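You operate a simulated robot arm through the tools that you are given. There is no shell and no other tool. Be economical: measure what you need, move in short steps, check, and stop when the job is done.

Carry out the task below with a simulated robot arm. There is one attempt and no reset: what you move stays moved.

## Task
Slot the Evening and Waltzes cases into the cassette rack.
Fine: Evening in the middle slot, Waltzes in the wall-side slot, both standing straight and all the way in.
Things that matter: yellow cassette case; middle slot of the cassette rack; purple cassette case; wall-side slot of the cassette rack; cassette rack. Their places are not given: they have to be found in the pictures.

It is judged by the outcome, as a careful person would: the job done as asked, and still so three seconds after it is handed in. It fails if anything else is knocked over, pushed out of place, dropped, spilled or broken.

## Robot
A 6-joint arm with a two-finger parallel gripper, fixed in place. Base frame: the origin is at the foot of the arm, x ahead of it, y to its left, z up. Units: m, degrees, N and s.
With the tool pointing down near the work surface it reaches from about 0.16 to 0.84 m from the base axis. Its first joint turns from -166.0 to 166.0 degrees. Payload 3.91 kg.
Tool frame: the origin (TCP) lies between the finger pads and is the grasp point; the fingertips stand 0.03 m ahead of it; z points along the fingers, y is the line along which they close. Largest opening 0.11 m; finger width 0.02, thickness 0.01; the body of the gripper, 0.048 by 0.112 m, starts 0.055 m behind the TCP.
Orientation is told as [roll, pitch, yaw] about the base's x, y, z axes, in that order, counted from this pose: with the fingers straight down and closing along the base's y, the tool's x points along the base's -x, its y along +y and its z along -z.

## Interface
- The arm moves only by the tool servo_tool. Its argument "commands" is a list that holds one entry, the list of rows, each a list of 7 numbers: the turn, a rotation vector about the tool's x, y, z in units of 4 degrees (1.0 is 4 degrees), then the shift along the tool's x, y, z in units of 25 mm (1.0 is 25 mm), then the finger opening in m, from 0 to 0.11. In form: [[[rx, ry, rz, x, y, z, claw], ...]]. A call has 1 to 12 rows; each row shifts and turns the commanded pose from where the row before left it, along the tool's axes as they then stand. A call with a number of a shift or a turn outside -1 to 1 is refused whole. Each row takes 0.2 s and may step no farther than 0.05 m and 8.6 degrees from the row before; otherwise, or with a gripper value out of range, the whole call is refused. A pose out of reach is approached as far as the arm can. The call stops where the force on the tool passes 90 N (or 10 N more than at its start, if that is more) or the arm is blocked; 0.2 s more then pass. Each finger travels about 0.108 m/s and halts on what it meets, pressing with about 31 N; the grip force reading is that of the motor and also rises with nothing between the fingers. The clock runs only during rows and for 0.2 s after the last one: add rows that do not move to give the fingers time. The reply holds the time, the measured pose of the TCP, the force on the tool along the base axes, the opening and the grip force, in the units named above and with some noise, and new pictures: "show" is both (left out), scene, wrist or none.
- Cameras (640 x 400 px; columns grow to the right, rows downward): "scene" is fixed at [0.2221, -0.6499, 1.3316]; the picture's right is [0.86, -0.51, 0.00], its down [-0.30, -0.51, -0.80] and it looks along [0.41, 0.69, -0.60] (base axes); focal length 372 px, centre (320, 200). "wrist" rides on the gripper at [-0.036, 0, -0.057] in the tool frame; the picture's right is [0.00, -1.00, 0.00], its down [0.97, 0.00, -0.24] and it looks along [0.24, 0.00, 0.97] (tool axes); focal length 218 px, centre (320, 200).
- lift_body(by): slides the trunk up (or, below 0, down) by that many m; the arm rides with it, the base frame stays. It gives what a move gives, with no picture.
- measure_at(camera, pixels): for up to 12 pixels [column, row] of the newest picture of that camera ("zoom" is the newest enlarged one), the place [x, y, z] in the base frame of the surface seen there, good to about 0.002 m. No time passes.
- zoom(camera, box): a new picture of the part [left, top, right, bottom] of that camera's present view, enlarged. No time passes.
- job_done(): hands the job in; it is judged then, once.

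Keep the steps short. Do not move on a guess: measure, check each grasp and each placing, and mend mistakes. In all there are 80 turns and 120 pictures (those below and enlarged ones count). Leave the gripper open and the arm clear of the work at the hand-in unless told otherwise, and finish with a single line.

The tools are called after "Call:" as name(argument=value, ...) on one line, values as JSON. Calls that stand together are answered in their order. servo_tool: Moves the arm, as the interface text tells. Its arguments: {"type":"object","properties":{"commands":{"type":"array"},"show":{"type":"string","enum":["both","scene","wrist","none"]}},"required":["commands"]} The other tools are called the same way: lift_body (by) slides the trunk up or down; measure_at (camera, pixels) gives the place of the surface under pixels of a picture; zoom (camera, box) takes an enlarged picture of a part of a camera's view; job_done () hands the job in.

At the start:

```text
time_s: 0.0
tool_pos: [0.4538, -0.2312, 1.0376]
orientation: [0.0, 0.1, -0.1]
contact_force: [0.2, 0.1, 0.3]
width: 0.1099
gripper_force: 0.0
trunk travel left (down, up): [-0.4, 0.14]
```

scene: 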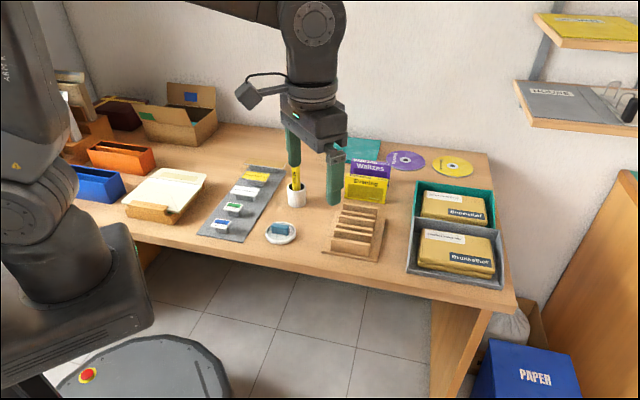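
wrist: 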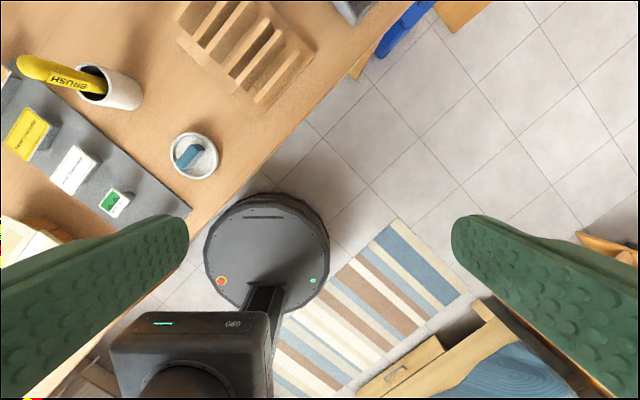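

I see the yellow and purple cases near (370,180) and the rack near (355,235). I'll zoom on them.

Call:
zoom(camera="scene", box=[300, 130, 420, 280])

Call:
zoom(camera="wrist", box=[150, 0, 350, 125])

```text
2.67 times, centred on (360, 205) of scene
```

zoom: 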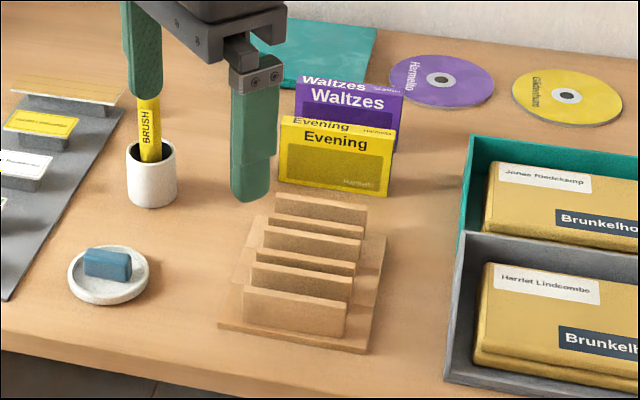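

```text
3.20 times, centred on (250, 62) of wrist
```

zoom: 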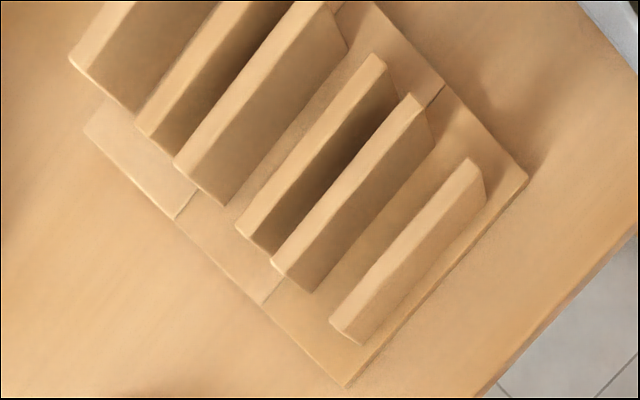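

The rack seems to have several dividers; I'll measure their ends in this wrist enlargement and the cases in the scene.

Call:
measure_at(camera="zoom", pixels=[[340, 322], [472, 168], [280, 260], [412, 103], [246, 222], [376, 62], [185, 160], [318, 10], [145, 122], [80, 55], [345, 380], [515, 180]])

Call:
measure_at(camera="scene", pixels=[[350, 176], [388, 181], [348, 198], [385, 201], [353, 161], [389, 167], [368, 190], [370, 164], [392, 165], [430, 195], [345, 150], [404, 160]])

```text
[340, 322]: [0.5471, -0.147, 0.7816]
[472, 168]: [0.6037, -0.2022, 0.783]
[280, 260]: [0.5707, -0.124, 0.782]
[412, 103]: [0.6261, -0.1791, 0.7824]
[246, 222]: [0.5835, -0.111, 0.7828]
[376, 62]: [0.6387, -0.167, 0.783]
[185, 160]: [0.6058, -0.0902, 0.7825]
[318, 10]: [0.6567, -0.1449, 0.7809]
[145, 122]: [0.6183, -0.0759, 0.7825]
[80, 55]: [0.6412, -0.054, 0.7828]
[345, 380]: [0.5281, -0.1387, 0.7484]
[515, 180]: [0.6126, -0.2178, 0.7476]
```

```text
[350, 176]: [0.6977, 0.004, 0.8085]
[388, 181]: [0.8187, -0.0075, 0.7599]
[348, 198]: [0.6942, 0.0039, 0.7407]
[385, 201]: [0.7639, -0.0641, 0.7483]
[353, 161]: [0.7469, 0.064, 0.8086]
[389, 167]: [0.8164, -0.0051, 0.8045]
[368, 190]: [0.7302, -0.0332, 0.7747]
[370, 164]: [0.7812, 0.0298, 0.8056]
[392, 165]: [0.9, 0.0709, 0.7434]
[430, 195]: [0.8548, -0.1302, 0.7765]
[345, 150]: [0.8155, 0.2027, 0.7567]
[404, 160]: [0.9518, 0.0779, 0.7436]
```

The rack is three modules of two walls each: slots D1-D2 (front), D3-D4 (middle) and D5-D6 (wall side). Everything is turned about -44.7°. I turn the gripper to match while staying high.

Call:
servo_tool(commands=[[[0, 0, 1, 0, 0, 0, 0.06], [0, 0, 1, 0, 0, 0, 0.06], [0, 0, 1, 0, 0, 0, 0.06], [0, 0, 1, 0, 0, 0, 0.06], [0, 0, 1, 0, 0, 0, 0.06], [0, 0, 1, 0, 0, 0, 0.06], [0, 0, 1, 0, 0, 0, 0.06], [0, 0, 1, 0, 0, 0, 0.06], [0, 0, 1, 0, 0, 0, 0.06], [0, 0, 1, 0, 0, 0, 0.06], [0, 0, 1, 0, 0, 0, 0.06], [0, 0, 0.15, 0, 0, 0, 0.06]]], show="none")

Call:
servo_tool(commands=[[[0, 0, 0, -0.2, 1, 0, 0.06], [0, 0, 0, -0.2, 1, 0, 0.06], [0, 0, 0, -0.2, 1, 0, 0.06], [0, 0, 0, -0.2, 1, 0, 0.06], [0, 0, 0, -0.2, 1, 0, 0.06], [0, 0, 0, -0.2, 1, 0, 0.06], [0, 0, 0, -0.2, 1, 0, 0.06], [0, 0, 0, -0.2, 1, 0, 0.06], [0, 0, 0, -0.2, 1, 0, 0.06], [0, 0, 0, -0.2, 1, 0, 0.06], [0, 0, 0, -0.2, 1, 0, 0.06], [0, 0, 0, -0.05, 1, 0, 0.06]]])

```text
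time_s: 2.6
tool_pos: [0.4532, -0.2301, 1.0382]
orientation: [0.0, -0.1, -44.6]
contact_force: [0.2, 0.8, 0.9]
width: 0.0602
gripper_force: 0.1
trunk travel left (down, up): [-0.4, 0.14]
```

```text
time_s: 5.2
tool_pos: [0.7056, -0.0561, 1.0385]
orientation: [-0.1, 0.0, -44.6]
contact_force: [-0.5, -0.1, 0.8]
width: 0.06
gripper_force: 0.0
trunk travel left (down, up): [-0.4, 0.14]
```

scene: 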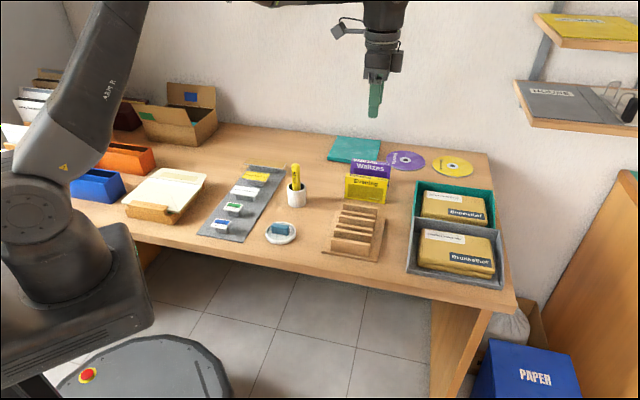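
wrist: 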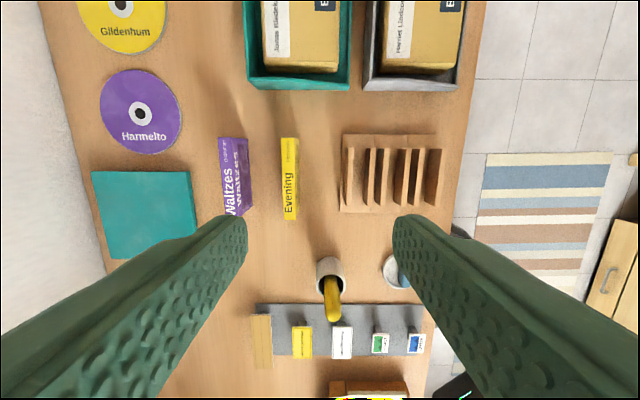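

The cases and rack are all visible from above. I enlarge them for precise edges.

Call:
zoom(camera="wrist", box=[210, 120, 450, 270])

```text
2.67 times, centred on (330, 195) of wrist
```

zoom: 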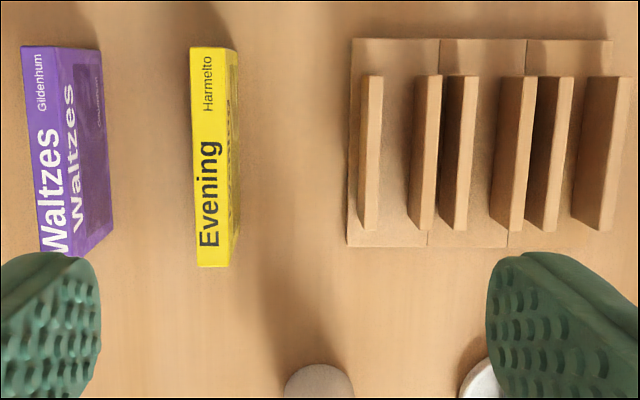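

Measuring case top corners and the rack wall ends.

Call:
measure_at(camera="zoom", pixels=[[194, 52], [222, 52], [201, 262], [227, 262], [25, 52], [50, 52], [42, 246], [66, 252], [40, 150], [213, 150], [385, 210], [415, 50]])

Call:
measure_at(camera="zoom", pixels=[[365, 150], [378, 150], [417, 150], [436, 150], [448, 150], [470, 150], [500, 150], [518, 150], [485, 210], [398, 150], [460, 226], [468, 80]])

```text
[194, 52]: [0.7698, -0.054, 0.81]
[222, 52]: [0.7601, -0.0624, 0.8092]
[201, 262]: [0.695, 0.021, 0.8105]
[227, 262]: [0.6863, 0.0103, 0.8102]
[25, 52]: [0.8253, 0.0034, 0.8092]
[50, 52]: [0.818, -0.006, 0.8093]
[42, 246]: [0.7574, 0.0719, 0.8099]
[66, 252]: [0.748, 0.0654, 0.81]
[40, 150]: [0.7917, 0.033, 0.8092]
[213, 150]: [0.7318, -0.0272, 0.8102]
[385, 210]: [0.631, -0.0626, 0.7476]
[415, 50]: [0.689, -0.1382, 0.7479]
```

```text
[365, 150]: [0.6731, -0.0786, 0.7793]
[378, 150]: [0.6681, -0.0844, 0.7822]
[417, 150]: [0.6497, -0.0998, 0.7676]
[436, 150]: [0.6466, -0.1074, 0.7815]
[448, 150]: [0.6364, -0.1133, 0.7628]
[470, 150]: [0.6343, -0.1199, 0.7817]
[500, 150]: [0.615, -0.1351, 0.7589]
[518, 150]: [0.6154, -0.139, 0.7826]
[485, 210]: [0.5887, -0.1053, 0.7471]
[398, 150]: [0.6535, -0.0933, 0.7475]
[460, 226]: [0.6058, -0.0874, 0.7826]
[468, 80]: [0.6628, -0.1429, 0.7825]
```

Yellow case centre is about (0.7276, -0.0213), top at z 0.810, about 15 mm thick. Slots are about 23 mm wide, with floor at 0.7475. I move above the yellow case and part-way down.

Call:
servo_tool(commands=[[[0, 0, 0, 0.17, 0.81, 0, 0.06], [0, 0, 0, 0.17, 0.81, 0, 0.06], [0, 0, 0, 0, 0, 1, 0.06], [0, 0, 0, 0, 0, 1, 0.06], [0, 0, 0, 0, 0, 1, 0.06], [0, 0, 0, 0, 0, 1, 0.06], [0, 0, 0, 0, 0, 1, 0.06], [0, 0, 0, 0, 0, 1, 0.06], [0, 0, 0, 0, 0, 0.6, 0.06]]])

```text
time_s: 7.2
tool_pos: [0.7292, -0.0226, 0.8729]
orientation: [0.0, 0.0, -44.6]
contact_force: [0.0, 0.0, 0.0]
width: 0.0598
gripper_force: 0.0
trunk travel left (down, up): [-0.4, 0.14]
```

scene: 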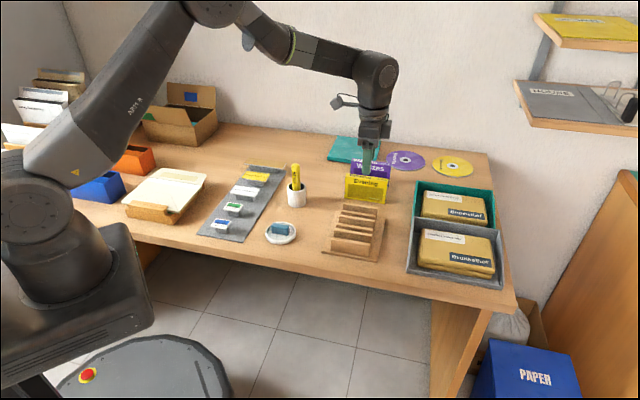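
wrist: 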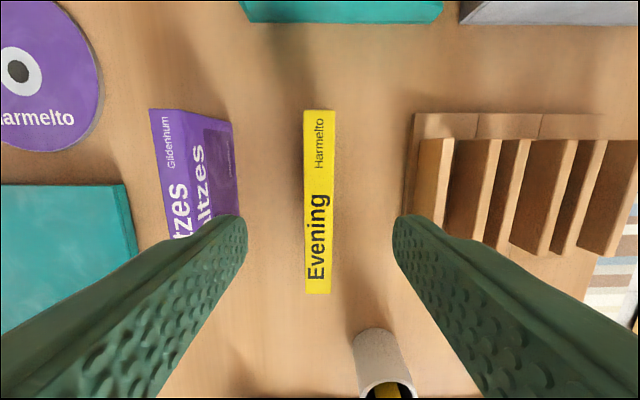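

The yellow case is centred between the fingers. I check both its ends and the purple case's angle.

Call:
measure_at(camera="wrist", pixels=[[306, 113], [333, 113], [306, 291], [331, 291], [319, 200], [307, 200], [332, 200], [152, 112], [180, 112], [172, 232]])

```text
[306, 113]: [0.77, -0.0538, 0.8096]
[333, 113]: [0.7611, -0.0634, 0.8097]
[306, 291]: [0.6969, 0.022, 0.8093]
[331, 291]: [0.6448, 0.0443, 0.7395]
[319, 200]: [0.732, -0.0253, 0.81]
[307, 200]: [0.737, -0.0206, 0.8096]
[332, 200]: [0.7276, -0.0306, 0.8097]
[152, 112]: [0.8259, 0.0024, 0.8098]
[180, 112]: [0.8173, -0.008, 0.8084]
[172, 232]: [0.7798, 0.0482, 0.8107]
```

Aligned. Descend to TCP z about 0.813, then close.

Call:
servo_tool(commands=[[[0, 0, 0, 0.06, 0, 0.8, 0.06], [0, 0, 0, 0, 0, 0.8, 0.06], [0, 0, 0, 0, 0, 0.8, 0.06], [0, 0, 0, 0, 0, 0, 0.03], [0, 0, 0, 0, 0, 0, 0.01], [0, 0, 0, 0, 0, 0, 0.01], [0, 0, 0, 0, 0, 0, 0.01]]])

```text
time_s: 8.8
tool_pos: [0.7253, -0.0208, 0.8136]
orientation: [0.0, -0.1, -44.6]
contact_force: [-0.7, 0.1, 2.0]
width: 0.0166
gripper_force: 30.6
trunk travel left (down, up): [-0.4, 0.14]
```

scene: 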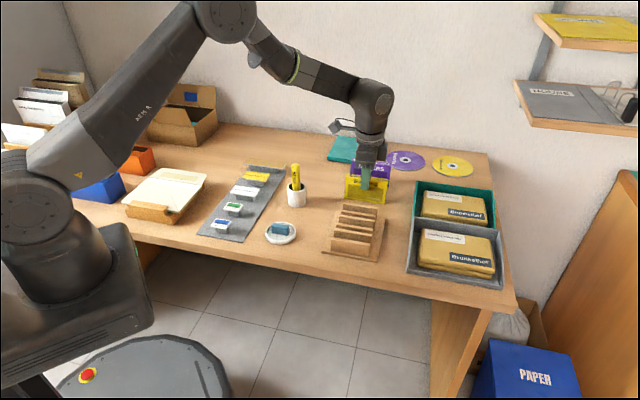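
wrist: 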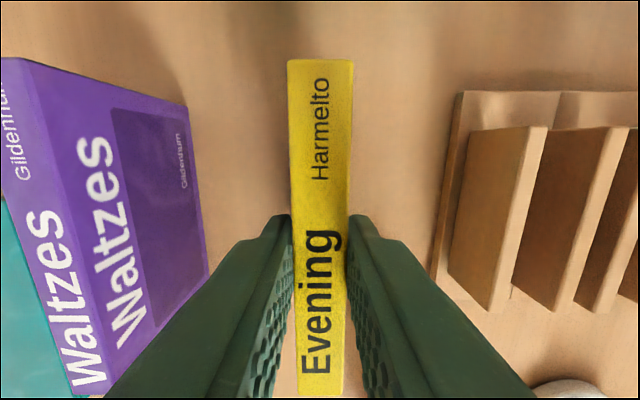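

Gripped (width 16.6 mm). Lift 90 mm, then move toward the middle slot, 148 mm along -tool y.

Call:
servo_tool(commands=[[[0, 0, 0, 0, 0, -0.9, 0.01], [0, 0, 0, 0, 0, -0.9, 0.01], [0, 0, 0, 0, 0, -0.9, 0.01], [0, 0, 0, 0, 0, -0.9, 0.01], [0, 0, 0, 0, -0.85, 0, 0.01], [0, 0, 0, 0, -0.85, 0, 0.01], [0, 0, 0, 0, -0.85, 0, 0.01], [0, 0, 0, 0, -0.85, 0, 0.01], [0, 0, 0, 0, -0.85, 0, 0.01], [0, 0, 0, 0, -0.85, 0, 0.01], [0, 0, 0, 0, -0.82, 0, 0.01], [0, 0, 0, 0, 0, 0, 0.01]]])

```text
time_s: 11.4
tool_pos: [0.621, -0.1261, 0.9032]
orientation: [0.1, 0.0, -44.6]
contact_force: [-0.1, 0.5, -1.4]
width: 0.0166
gripper_force: 31.1
trunk travel left (down, up): [-0.4, 0.14]
```

scene: 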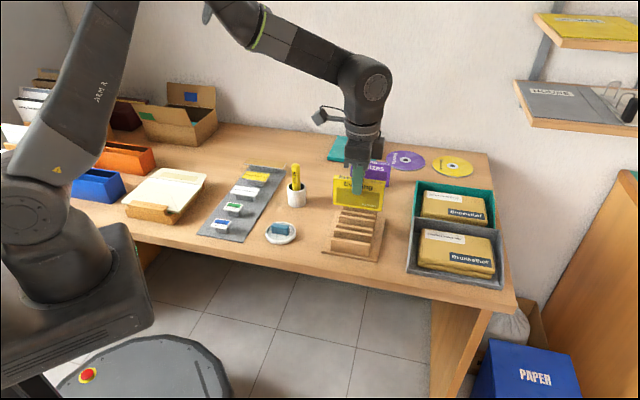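
wrist: 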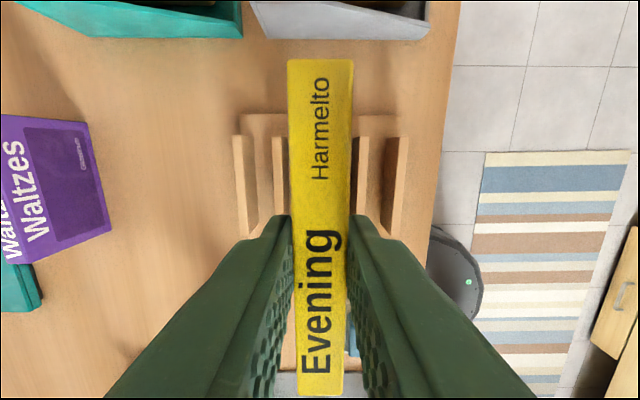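

The walls lie symmetric about the case (D5 at 280, D2 at 361 in the wrist picture), so it's centred. Lower 60 mm to enter the slot partly, then look.

Call:
servo_tool(commands=[[[0, 0, 0, 0, 0, 0.6, 0.01], [0, 0, 0, 0, 0, 0.6, 0.01], [0, 0, 0, 0, 0, 0.6, 0.01], [0, 0, 0, 0, 0, 0.6, 0.01], [0, 0, 0, 0, 0, 0, 0.01]]], show="wrist")

Call:
zoom(camera="scene", box=[310, 150, 410, 270])

```text
time_s: 12.6
tool_pos: [0.6219, -0.1254, 0.8433]
orientation: [-0.1, 0.0, -44.6]
contact_force: [-0.6, -1.0, -1.1]
width: 0.0163
gripper_force: 31.0
trunk travel left (down, up): [-0.4, 0.14]
```

wrist: 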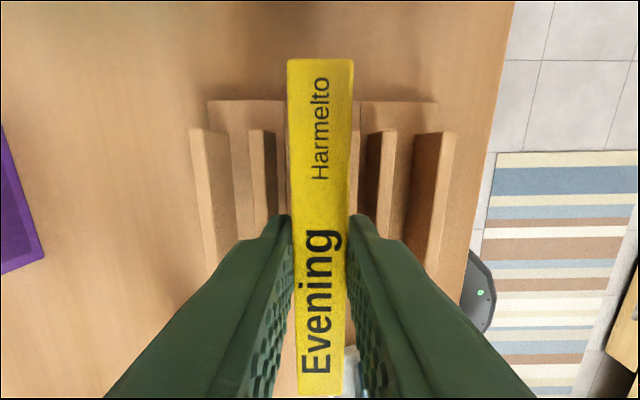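

```text
3.33 times, centred on (360, 210) of scene
```

zoom: 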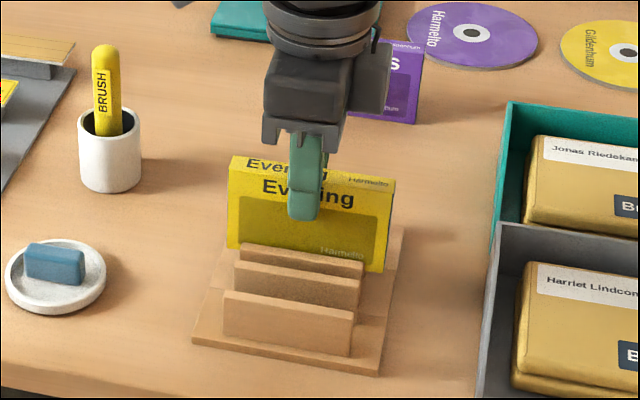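

It's entering between D3 and D4. Lower gently toward the floor.

Call:
servo_tool(commands=[[[0, 0, 0, 0, 0, 0.3, 0.01], [0, 0, 0, 0, 0, 0.3, 0.01], [0, 0, 0, 0, 0, 0.24, 0.01], [0, 0, 0, 0, 0, 0, 0.01]]], show="none")

Call:
zoom(camera="scene", box=[310, 150, 410, 270])

```text
time_s: 13.6
tool_pos: [0.6209, -0.1257, 0.8225]
orientation: [0.0, 0.1, -44.5]
contact_force: [-0.2, 0.0, -2.1]
width: 0.0165
gripper_force: 31.3
trunk travel left (down, up): [-0.4, 0.14]
```

```text
3.33 times, centred on (360, 210) of scene
```

zoom: 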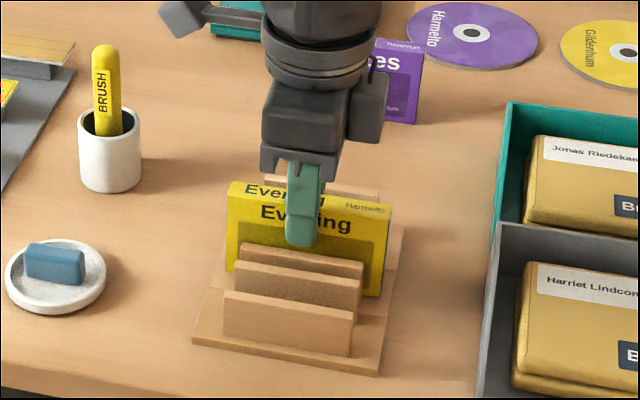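

No floor contact yet; go down in 0.7 mm steps.

Call:
servo_tool(commands=[[[0, 0, 0, 0, 0, 0.03, 0.01], [0, 0, 0, 0, 0, 0.03, 0.01], [0, 0, 0, 0, 0, 0, 0.01]]], show="none")

```text
time_s: 14.4
tool_pos: [0.6225, -0.127, 0.8208]
orientation: [0.1, 0.1, -44.6]
contact_force: [0.3, -0.6, 1.8]
width: 0.0164
gripper_force: 30.5
trunk travel left (down, up): [-0.4, 0.14]
```

Call:
servo_tool(commands=[[[0, 0, 0, 0, 0, 0.03, 0.01], [0, 0, 0, 0, 0, 0.02, 0.01], [0, 0, 0, 0, 0, 0, 0.01]]], show="none")

```text
time_s: 15.2
tool_pos: [0.622, -0.1259, 0.8199]
orientation: [0.0, -0.2, -44.6]
contact_force: [0.3, -0.1, 16.4]
width: 0.0164
gripper_force: 30.7
trunk travel left (down, up): [-0.4, 0.14]
```

Contact at 16 N, so it's on the floor. Ease off slightly, open to 40 mm and rise.

Call:
servo_tool(commands=[[[0, 0, 0, 0, 0, -0.02, 0.0164], [0, 0, 0, 0, 0, 0, 0.025], [0, 0, 0, 0, 0, 0, 0.04], [0, 0, 0, 0, 0, 0, 0.04], [0, 0, 0, 0, 0, -0.5, 0.04], [0, 0, 0, 0, 0, -1, 0.04], [0, 0, 0, 0, 0, -1, 0.04], [0, 0, 0, 0, 0, -1, 0.04]]])

Call:
zoom(camera="scene", box=[310, 150, 410, 270])

```text
time_s: 17.0
tool_pos: [0.6229, -0.1265, 0.9091]
orientation: [0.0, 0.0, -44.6]
contact_force: [1.1, -0.2, -0.5]
width: 0.0401
gripper_force: 0.0
trunk travel left (down, up): [-0.4, 0.14]
```

scene: 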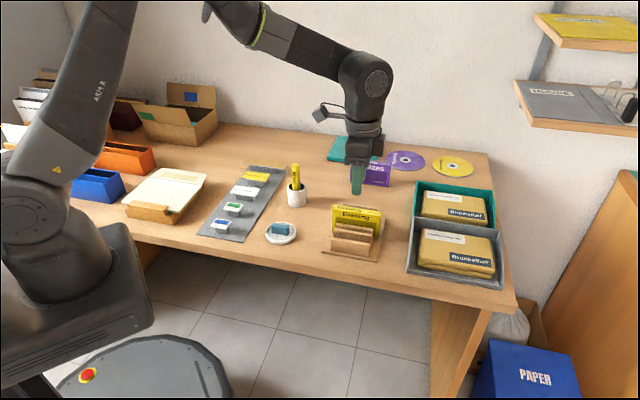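
wrist: 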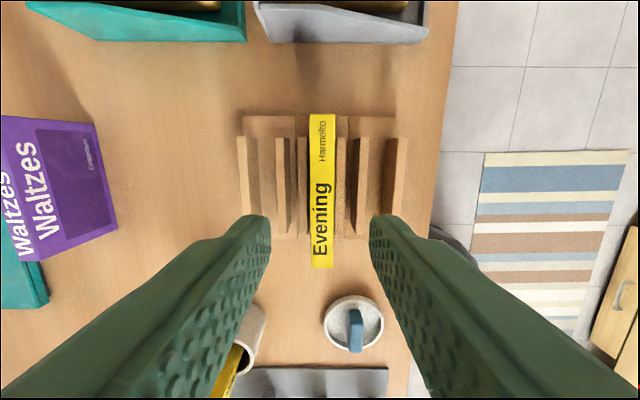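

```text
3.33 times, centred on (360, 210) of scene
```

zoom: 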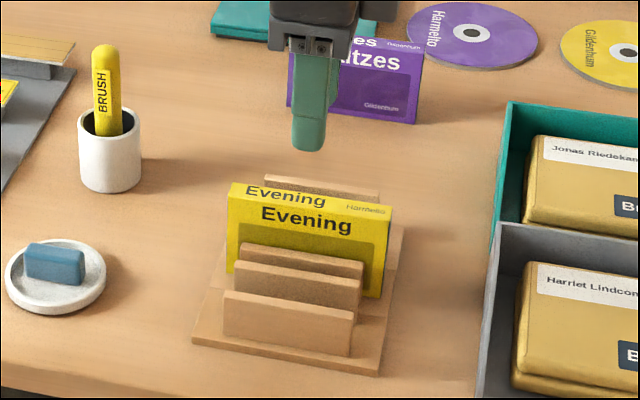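

Evening stands straight. Now move 229 mm in +tool y to above Waltzes.

Call:
servo_tool(commands=[[[0, 0, 0, 0, 0.92, 0, 0.06], [0, 0, 0, 0, 0.92, 0, 0.06], [0, 0, 0, 0, 0.92, 0, 0.06], [0, 0, 0, 0, 0.92, 0, 0.06], [0, 0, 0, 0, 0.92, 0, 0.06], [0, 0, 0, 0, 0.92, 0, 0.06], [0, 0, 0, 0, 0.92, 0, 0.06], [0, 0, 0, 0, 0.92, 0, 0.06], [0, 0, 0, 0, 0.91, 0, 0.06], [0, 0, 0, 0, 0.91, 0, 0.06], [0, 0, 0, 0, 0, 0, 0.06]]])

```text
time_s: 19.4
tool_pos: [0.784, 0.0379, 0.9053]
orientation: [-0.1, 0.1, -44.5]
contact_force: [-0.1, -0.3, -0.2]
width: 0.0598
gripper_force: 0.2
trunk travel left (down, up): [-0.4, 0.14]
```

scene: 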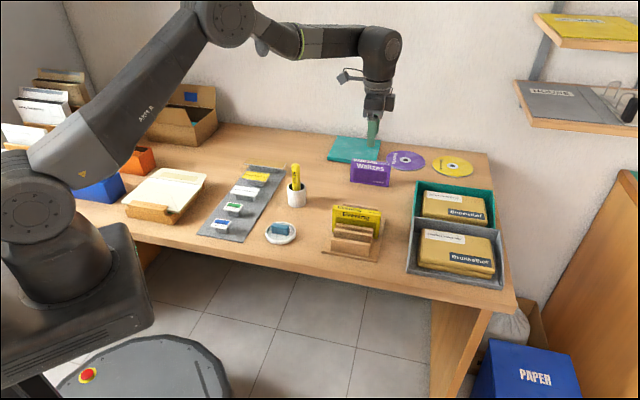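
wrist: 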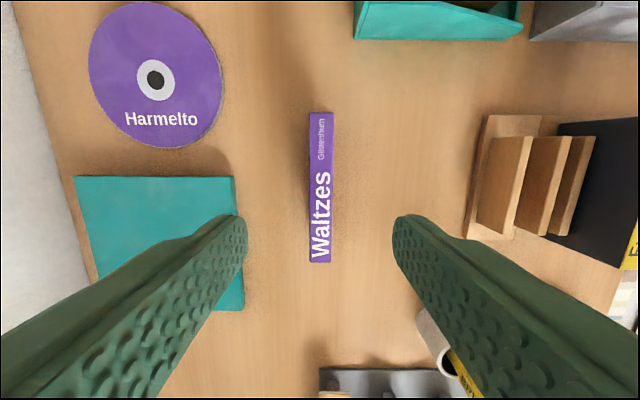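

Waltzes is centred. Measure its ends.

Call:
measure_at(camera="wrist", pixels=[[312, 115], [332, 115], [312, 260], [329, 260], [321, 190], [311, 190], [331, 190], [321, 114], [320, 261]])

```text
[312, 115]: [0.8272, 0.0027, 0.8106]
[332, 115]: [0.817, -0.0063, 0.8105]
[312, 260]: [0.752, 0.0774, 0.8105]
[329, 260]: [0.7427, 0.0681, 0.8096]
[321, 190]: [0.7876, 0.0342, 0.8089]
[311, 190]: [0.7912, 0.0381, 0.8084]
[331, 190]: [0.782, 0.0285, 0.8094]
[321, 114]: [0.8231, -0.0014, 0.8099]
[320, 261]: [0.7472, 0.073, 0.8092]
```

Centre (0.785, 0.036), aligned. Shift 2 mm, descend 92 mm, close.

Call:
servo_tool(commands=[[[0, 0, 0, -0.08, -0.02, 0.8, 0.06], [0, 0, 0, 0, 0, 0.8, 0.06], [0, 0, 0, 0, 0, 0.8, 0.06], [0, 0, 0, 0, 0, 0.8, 0.06], [0, 0, 0, 0, 0, 0.5, 0.06], [0, 0, 0, 0, 0, 0, 0.03], [0, 0, 0, 0, 0, 0, 0.01], [0, 0, 0, 0, 0, 0, 0.01], [0, 0, 0, 0, 0, 0, 0.01]]])

```text
time_s: 21.4
tool_pos: [0.7837, 0.0357, 0.8129]
orientation: [0.0, 0.0, -44.6]
contact_force: [0.1, 0.0, 0.2]
width: 0.0166
gripper_force: 30.6
trunk travel left (down, up): [-0.4, 0.14]
```

scene: 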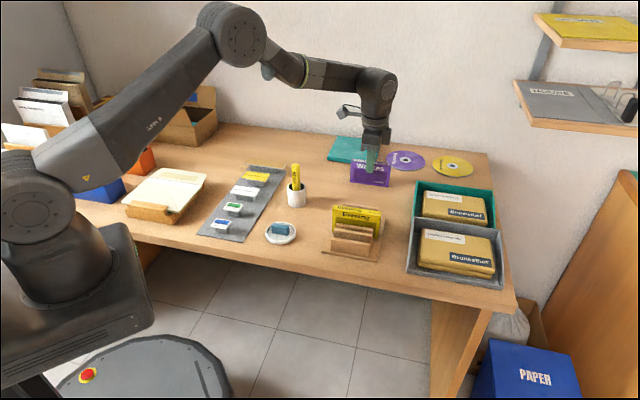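
wrist: 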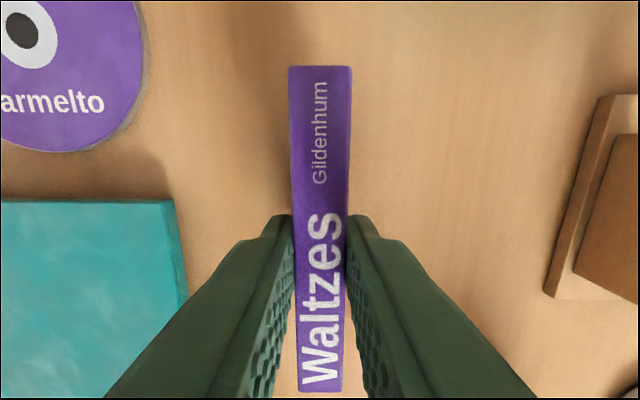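

Gripped. Lift 90 mm, then 180 mm along -tool y to the wall-side slot.

Call:
servo_tool(commands=[[[0, 0, 0, 0, 0, -0.9, 0.01], [0, 0, 0, 0, 0, -0.9, 0.01], [0, 0, 0, 0, 0, -0.9, 0.01], [0, 0, 0, 0, 0, -0.9, 0.01], [0, 0, 0, 0, -1, 0, 0.01], [0, 0, 0, 0, -1, 0, 0.01], [0, 0, 0, 0, -1, 0, 0.01], [0, 0, 0, 0, -1, 0, 0.01], [0, 0, 0, 0, -1, 0, 0.01], [0, 0, 0, 0, -1, 0, 0.01], [0, 0, 0, 0, -1, 0, 0.01], [0, 0, 0, 0, -0.22, 0, 0.01]]], show="none")

Call:
servo_tool(commands=[[[0, 0, 0, 0, 0, 0, 0.01]]])

```text
time_s: 24.0
tool_pos: [0.6563, -0.0926, 0.9051]
orientation: [0.0, 0.0, -44.6]
contact_force: [0.0, -0.5, -0.6]
width: 0.0165
gripper_force: 31.3
trunk travel left (down, up): [-0.4, 0.14]
```

```text
time_s: 24.4
tool_pos: [0.6565, -0.0922, 0.9039]
orientation: [0.0, 0.0, -44.6]
contact_force: [0.7, 0.0, -0.7]
width: 0.0163
gripper_force: 31.2
trunk travel left (down, up): [-0.4, 0.14]
```

scene: 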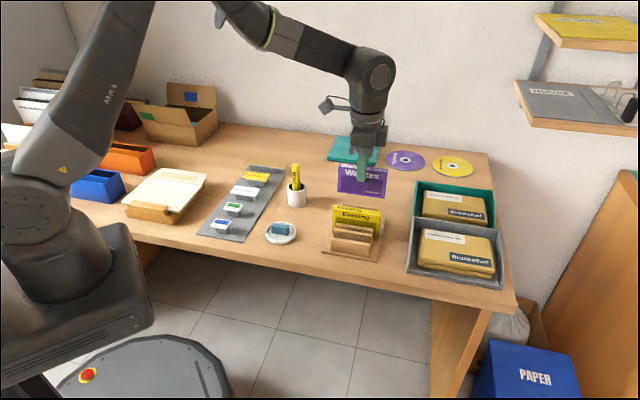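
wrist: 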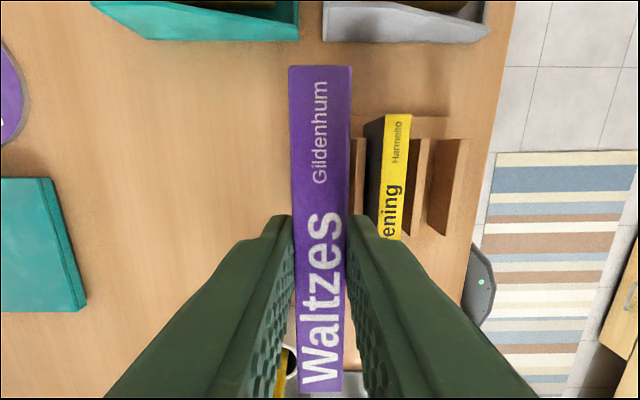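

Compared with the earlier symmetric view, D4 (at 358) suggests the case sits about 1.5 mm toward the front, so I shift +1.5 mm and lower 60 mm.

Call:
servo_tool(commands=[[[0, 0, 0, 0, 0.06, 0, 0.01], [0, 0, 0, 0, 0, 0.5, 0.01], [0, 0, 0, 0, 0, 0.5, 0.01], [0, 0, 0, 0, 0, 0.5, 0.01], [0, 0, 0, 0, 0, 0.5, 0.01], [0, 0, 0, 0, 0, 0, 0.01]]], show="wrist")

Call:
zoom(camera="scene", box=[310, 150, 410, 270])

```text
time_s: 25.8
tool_pos: [0.6585, -0.0918, 0.8537]
orientation: [0.0, -0.1, -44.6]
contact_force: [-0.1, 0.5, -0.7]
width: 0.0168
gripper_force: 31.1
trunk travel left (down, up): [-0.4, 0.14]
```

wrist: 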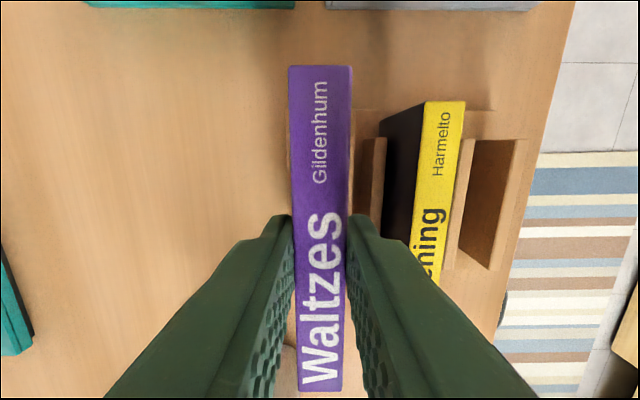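

```text
3.33 times, centred on (360, 210) of scene
```

zoom: 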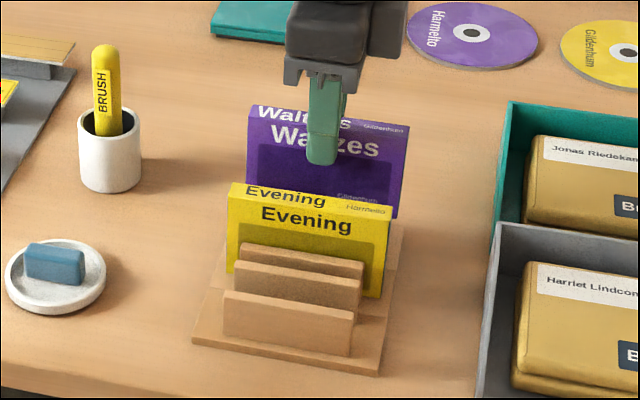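

Thin slivers of D6 (288) and D5 (352) are symmetric around the case. Lower 31 mm.

Call:
servo_tool(commands=[[[0, 0, 0, 0, 0, 0.25, 0.01], [0, 0, 0, 0, 0, 0.25, 0.01], [0, 0, 0, 0, 0, 0.25, 0.01], [0, 0, 0, 0, 0, 0.25, 0.01], [0, 0, 0, 0, 0, 0.24, 0.01], [0, 0, 0, 0, 0, 0, 0.01]]], show="none")

```text
time_s: 27.2
tool_pos: [0.6568, -0.0921, 0.8234]
orientation: [0.1, 0.0, -44.6]
contact_force: [1.4, -0.7, -0.5]
width: 0.0165
gripper_force: 31.3
trunk travel left (down, up): [-0.4, 0.14]
```

Call:
servo_tool(commands=[[[0, 0, 0, 0, 0, 0.05, 0.01], [0, 0, 0, 0, 0, 0.05, 0.01], [0, 0, 0, 0, 0, 0.02, 0.01], [0, 0, 0, 0, 0, 0, 0.01]]], show="none")

```text
time_s: 28.2
tool_pos: [0.6565, -0.0932, 0.8221]
orientation: [0.1, -0.2, -44.6]
contact_force: [4.4, -2.3, 14.4]
width: 0.0167
gripper_force: 31.4
trunk travel left (down, up): [-0.4, 0.14]
```

Contact a little higher than expected (0.822 vs about 0.820), with a small sideways force. Check in the pictures.

Call:
servo_tool(commands=[[[0, 0, 0, 0, 0, 0, 0.01]]], show="wrist")

Call:
zoom(camera="scene", box=[320, 160, 400, 260])

```text
time_s: 28.6
tool_pos: [0.6571, -0.0916, 0.8223]
orientation: [0.1, -0.2, -44.6]
contact_force: [6.2, -2.6, 18.4]
width: 0.0166
gripper_force: 31.7
trunk travel left (down, up): [-0.4, 0.14]
```

wrist: 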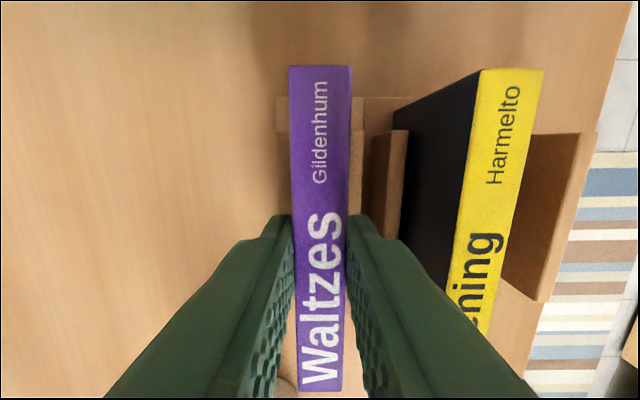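

```text
4.00 times, centred on (360, 210) of scene
```

zoom: 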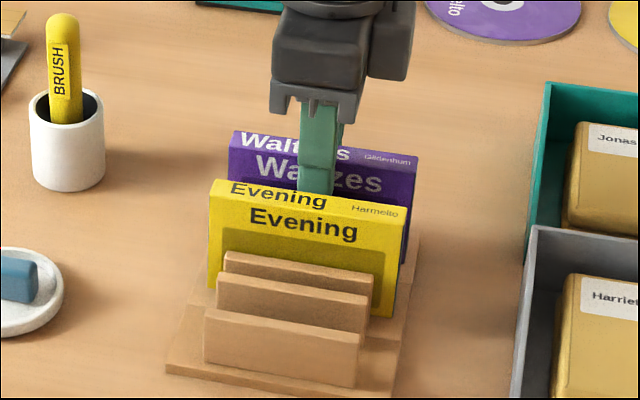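

Compare the two case tops and the arm's present position by measuring.

Call:
measure_at(camera="wrist", pixels=[[320, 75], [322, 150], [320, 385], [512, 80], [490, 200], [468, 305], [396, 140], [388, 220], [320, 100], [300, 75], [345, 75], [285, 105]])

Call:
measure_at(camera="zoom", pixels=[[235, 135], [412, 161], [240, 183], [390, 211], [403, 215], [400, 240], [395, 170]])

```text
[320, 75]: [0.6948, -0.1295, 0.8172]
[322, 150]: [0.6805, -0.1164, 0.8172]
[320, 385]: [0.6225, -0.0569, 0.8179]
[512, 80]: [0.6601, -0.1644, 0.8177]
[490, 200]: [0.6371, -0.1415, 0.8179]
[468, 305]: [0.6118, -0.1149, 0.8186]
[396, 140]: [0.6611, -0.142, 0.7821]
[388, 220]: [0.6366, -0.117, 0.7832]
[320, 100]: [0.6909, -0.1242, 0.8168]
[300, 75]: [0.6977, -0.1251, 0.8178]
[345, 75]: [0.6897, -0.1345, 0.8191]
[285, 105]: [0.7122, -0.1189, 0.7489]
```

```text
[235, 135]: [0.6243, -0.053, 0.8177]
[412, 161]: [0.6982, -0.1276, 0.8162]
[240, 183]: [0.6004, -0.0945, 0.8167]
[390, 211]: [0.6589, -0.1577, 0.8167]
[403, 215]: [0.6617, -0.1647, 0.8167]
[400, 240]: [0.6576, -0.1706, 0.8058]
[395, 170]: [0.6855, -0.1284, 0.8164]
```

Both tops are at z 0.8177: Waltzes is fully seated. Ease off, open to 34 mm, rise.

Call:
servo_tool(commands=[[[0, 0, 0, 0, 0, -0.03, 0.0166], [0, 0, 0, 0, 0, 0, 0.025], [0, 0, 0, 0, 0, 0, 0.034], [0, 0, 0, 0, 0, 0, 0.034], [0, 0, 0, 0, 0, -0.5, 0.034], [0, 0, 0, 0, 0, -1, 0.034], [0, 0, 0, 0, 0, -1, 0.034], [0, 0, 0, 0, 0, -1, 0.034], [0, 0, 0, 0, 0, -1, 0.034], [0, 0, 0, 0, 0, -1, 0.06], [0, 0, 0, 0, 0, -1, 0.06]]])

Call:
zoom(camera="scene", box=[320, 160, 400, 260])

Call:
zoom(camera="wrist", box=[250, 100, 450, 225])

```text
time_s: 31.0
tool_pos: [0.6577, -0.0916, 0.9841]
orientation: [0.0, 0.0, -44.6]
contact_force: [0.1, -0.8, -0.3]
width: 0.0599
gripper_force: 0.0
trunk travel left (down, up): [-0.4, 0.14]
```

scene: 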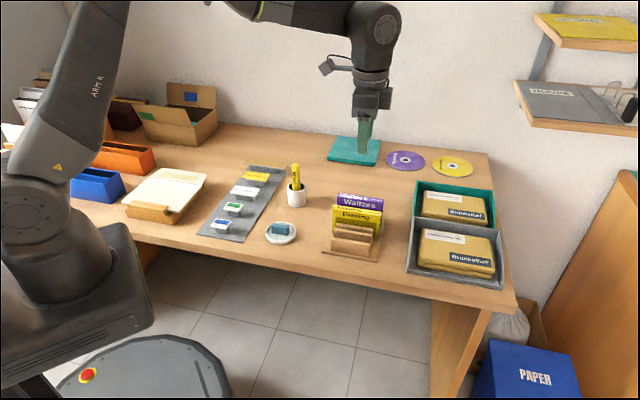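
wrist: 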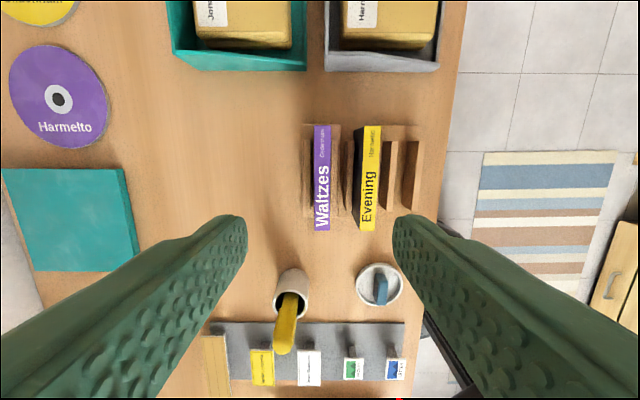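

```text
4.00 times, centred on (360, 210) of scene
```

zoom: 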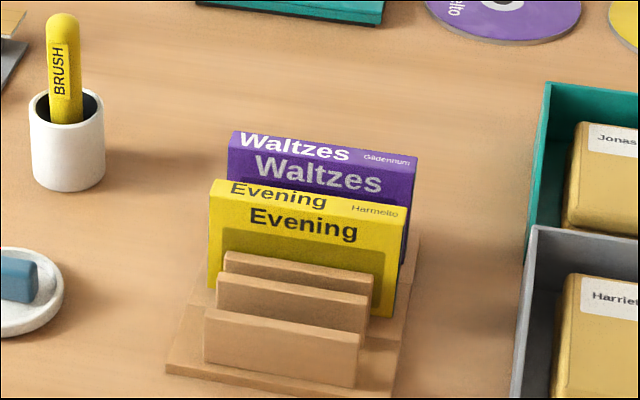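

```text
3.20 times, centred on (350, 162) of wrist
```

zoom: 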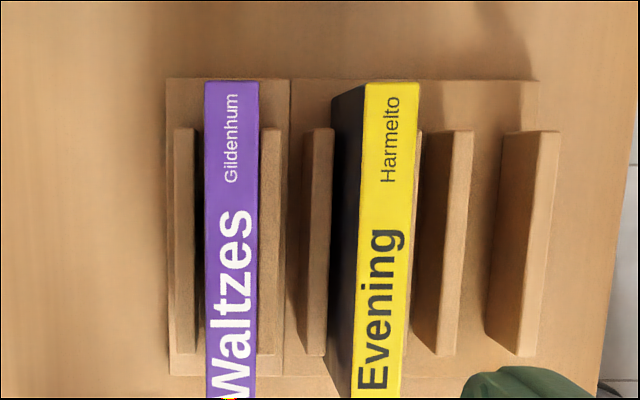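

Both cases stand upright in the right slots, nothing else has moved, and the gripper is open well above them. Handing in.

Call:
job_done()

```text
The job is handed in.
```

Evening is in the middle slot and Waltzes is in the wall-side slot, both upright and fully seated, and the job is handed in.
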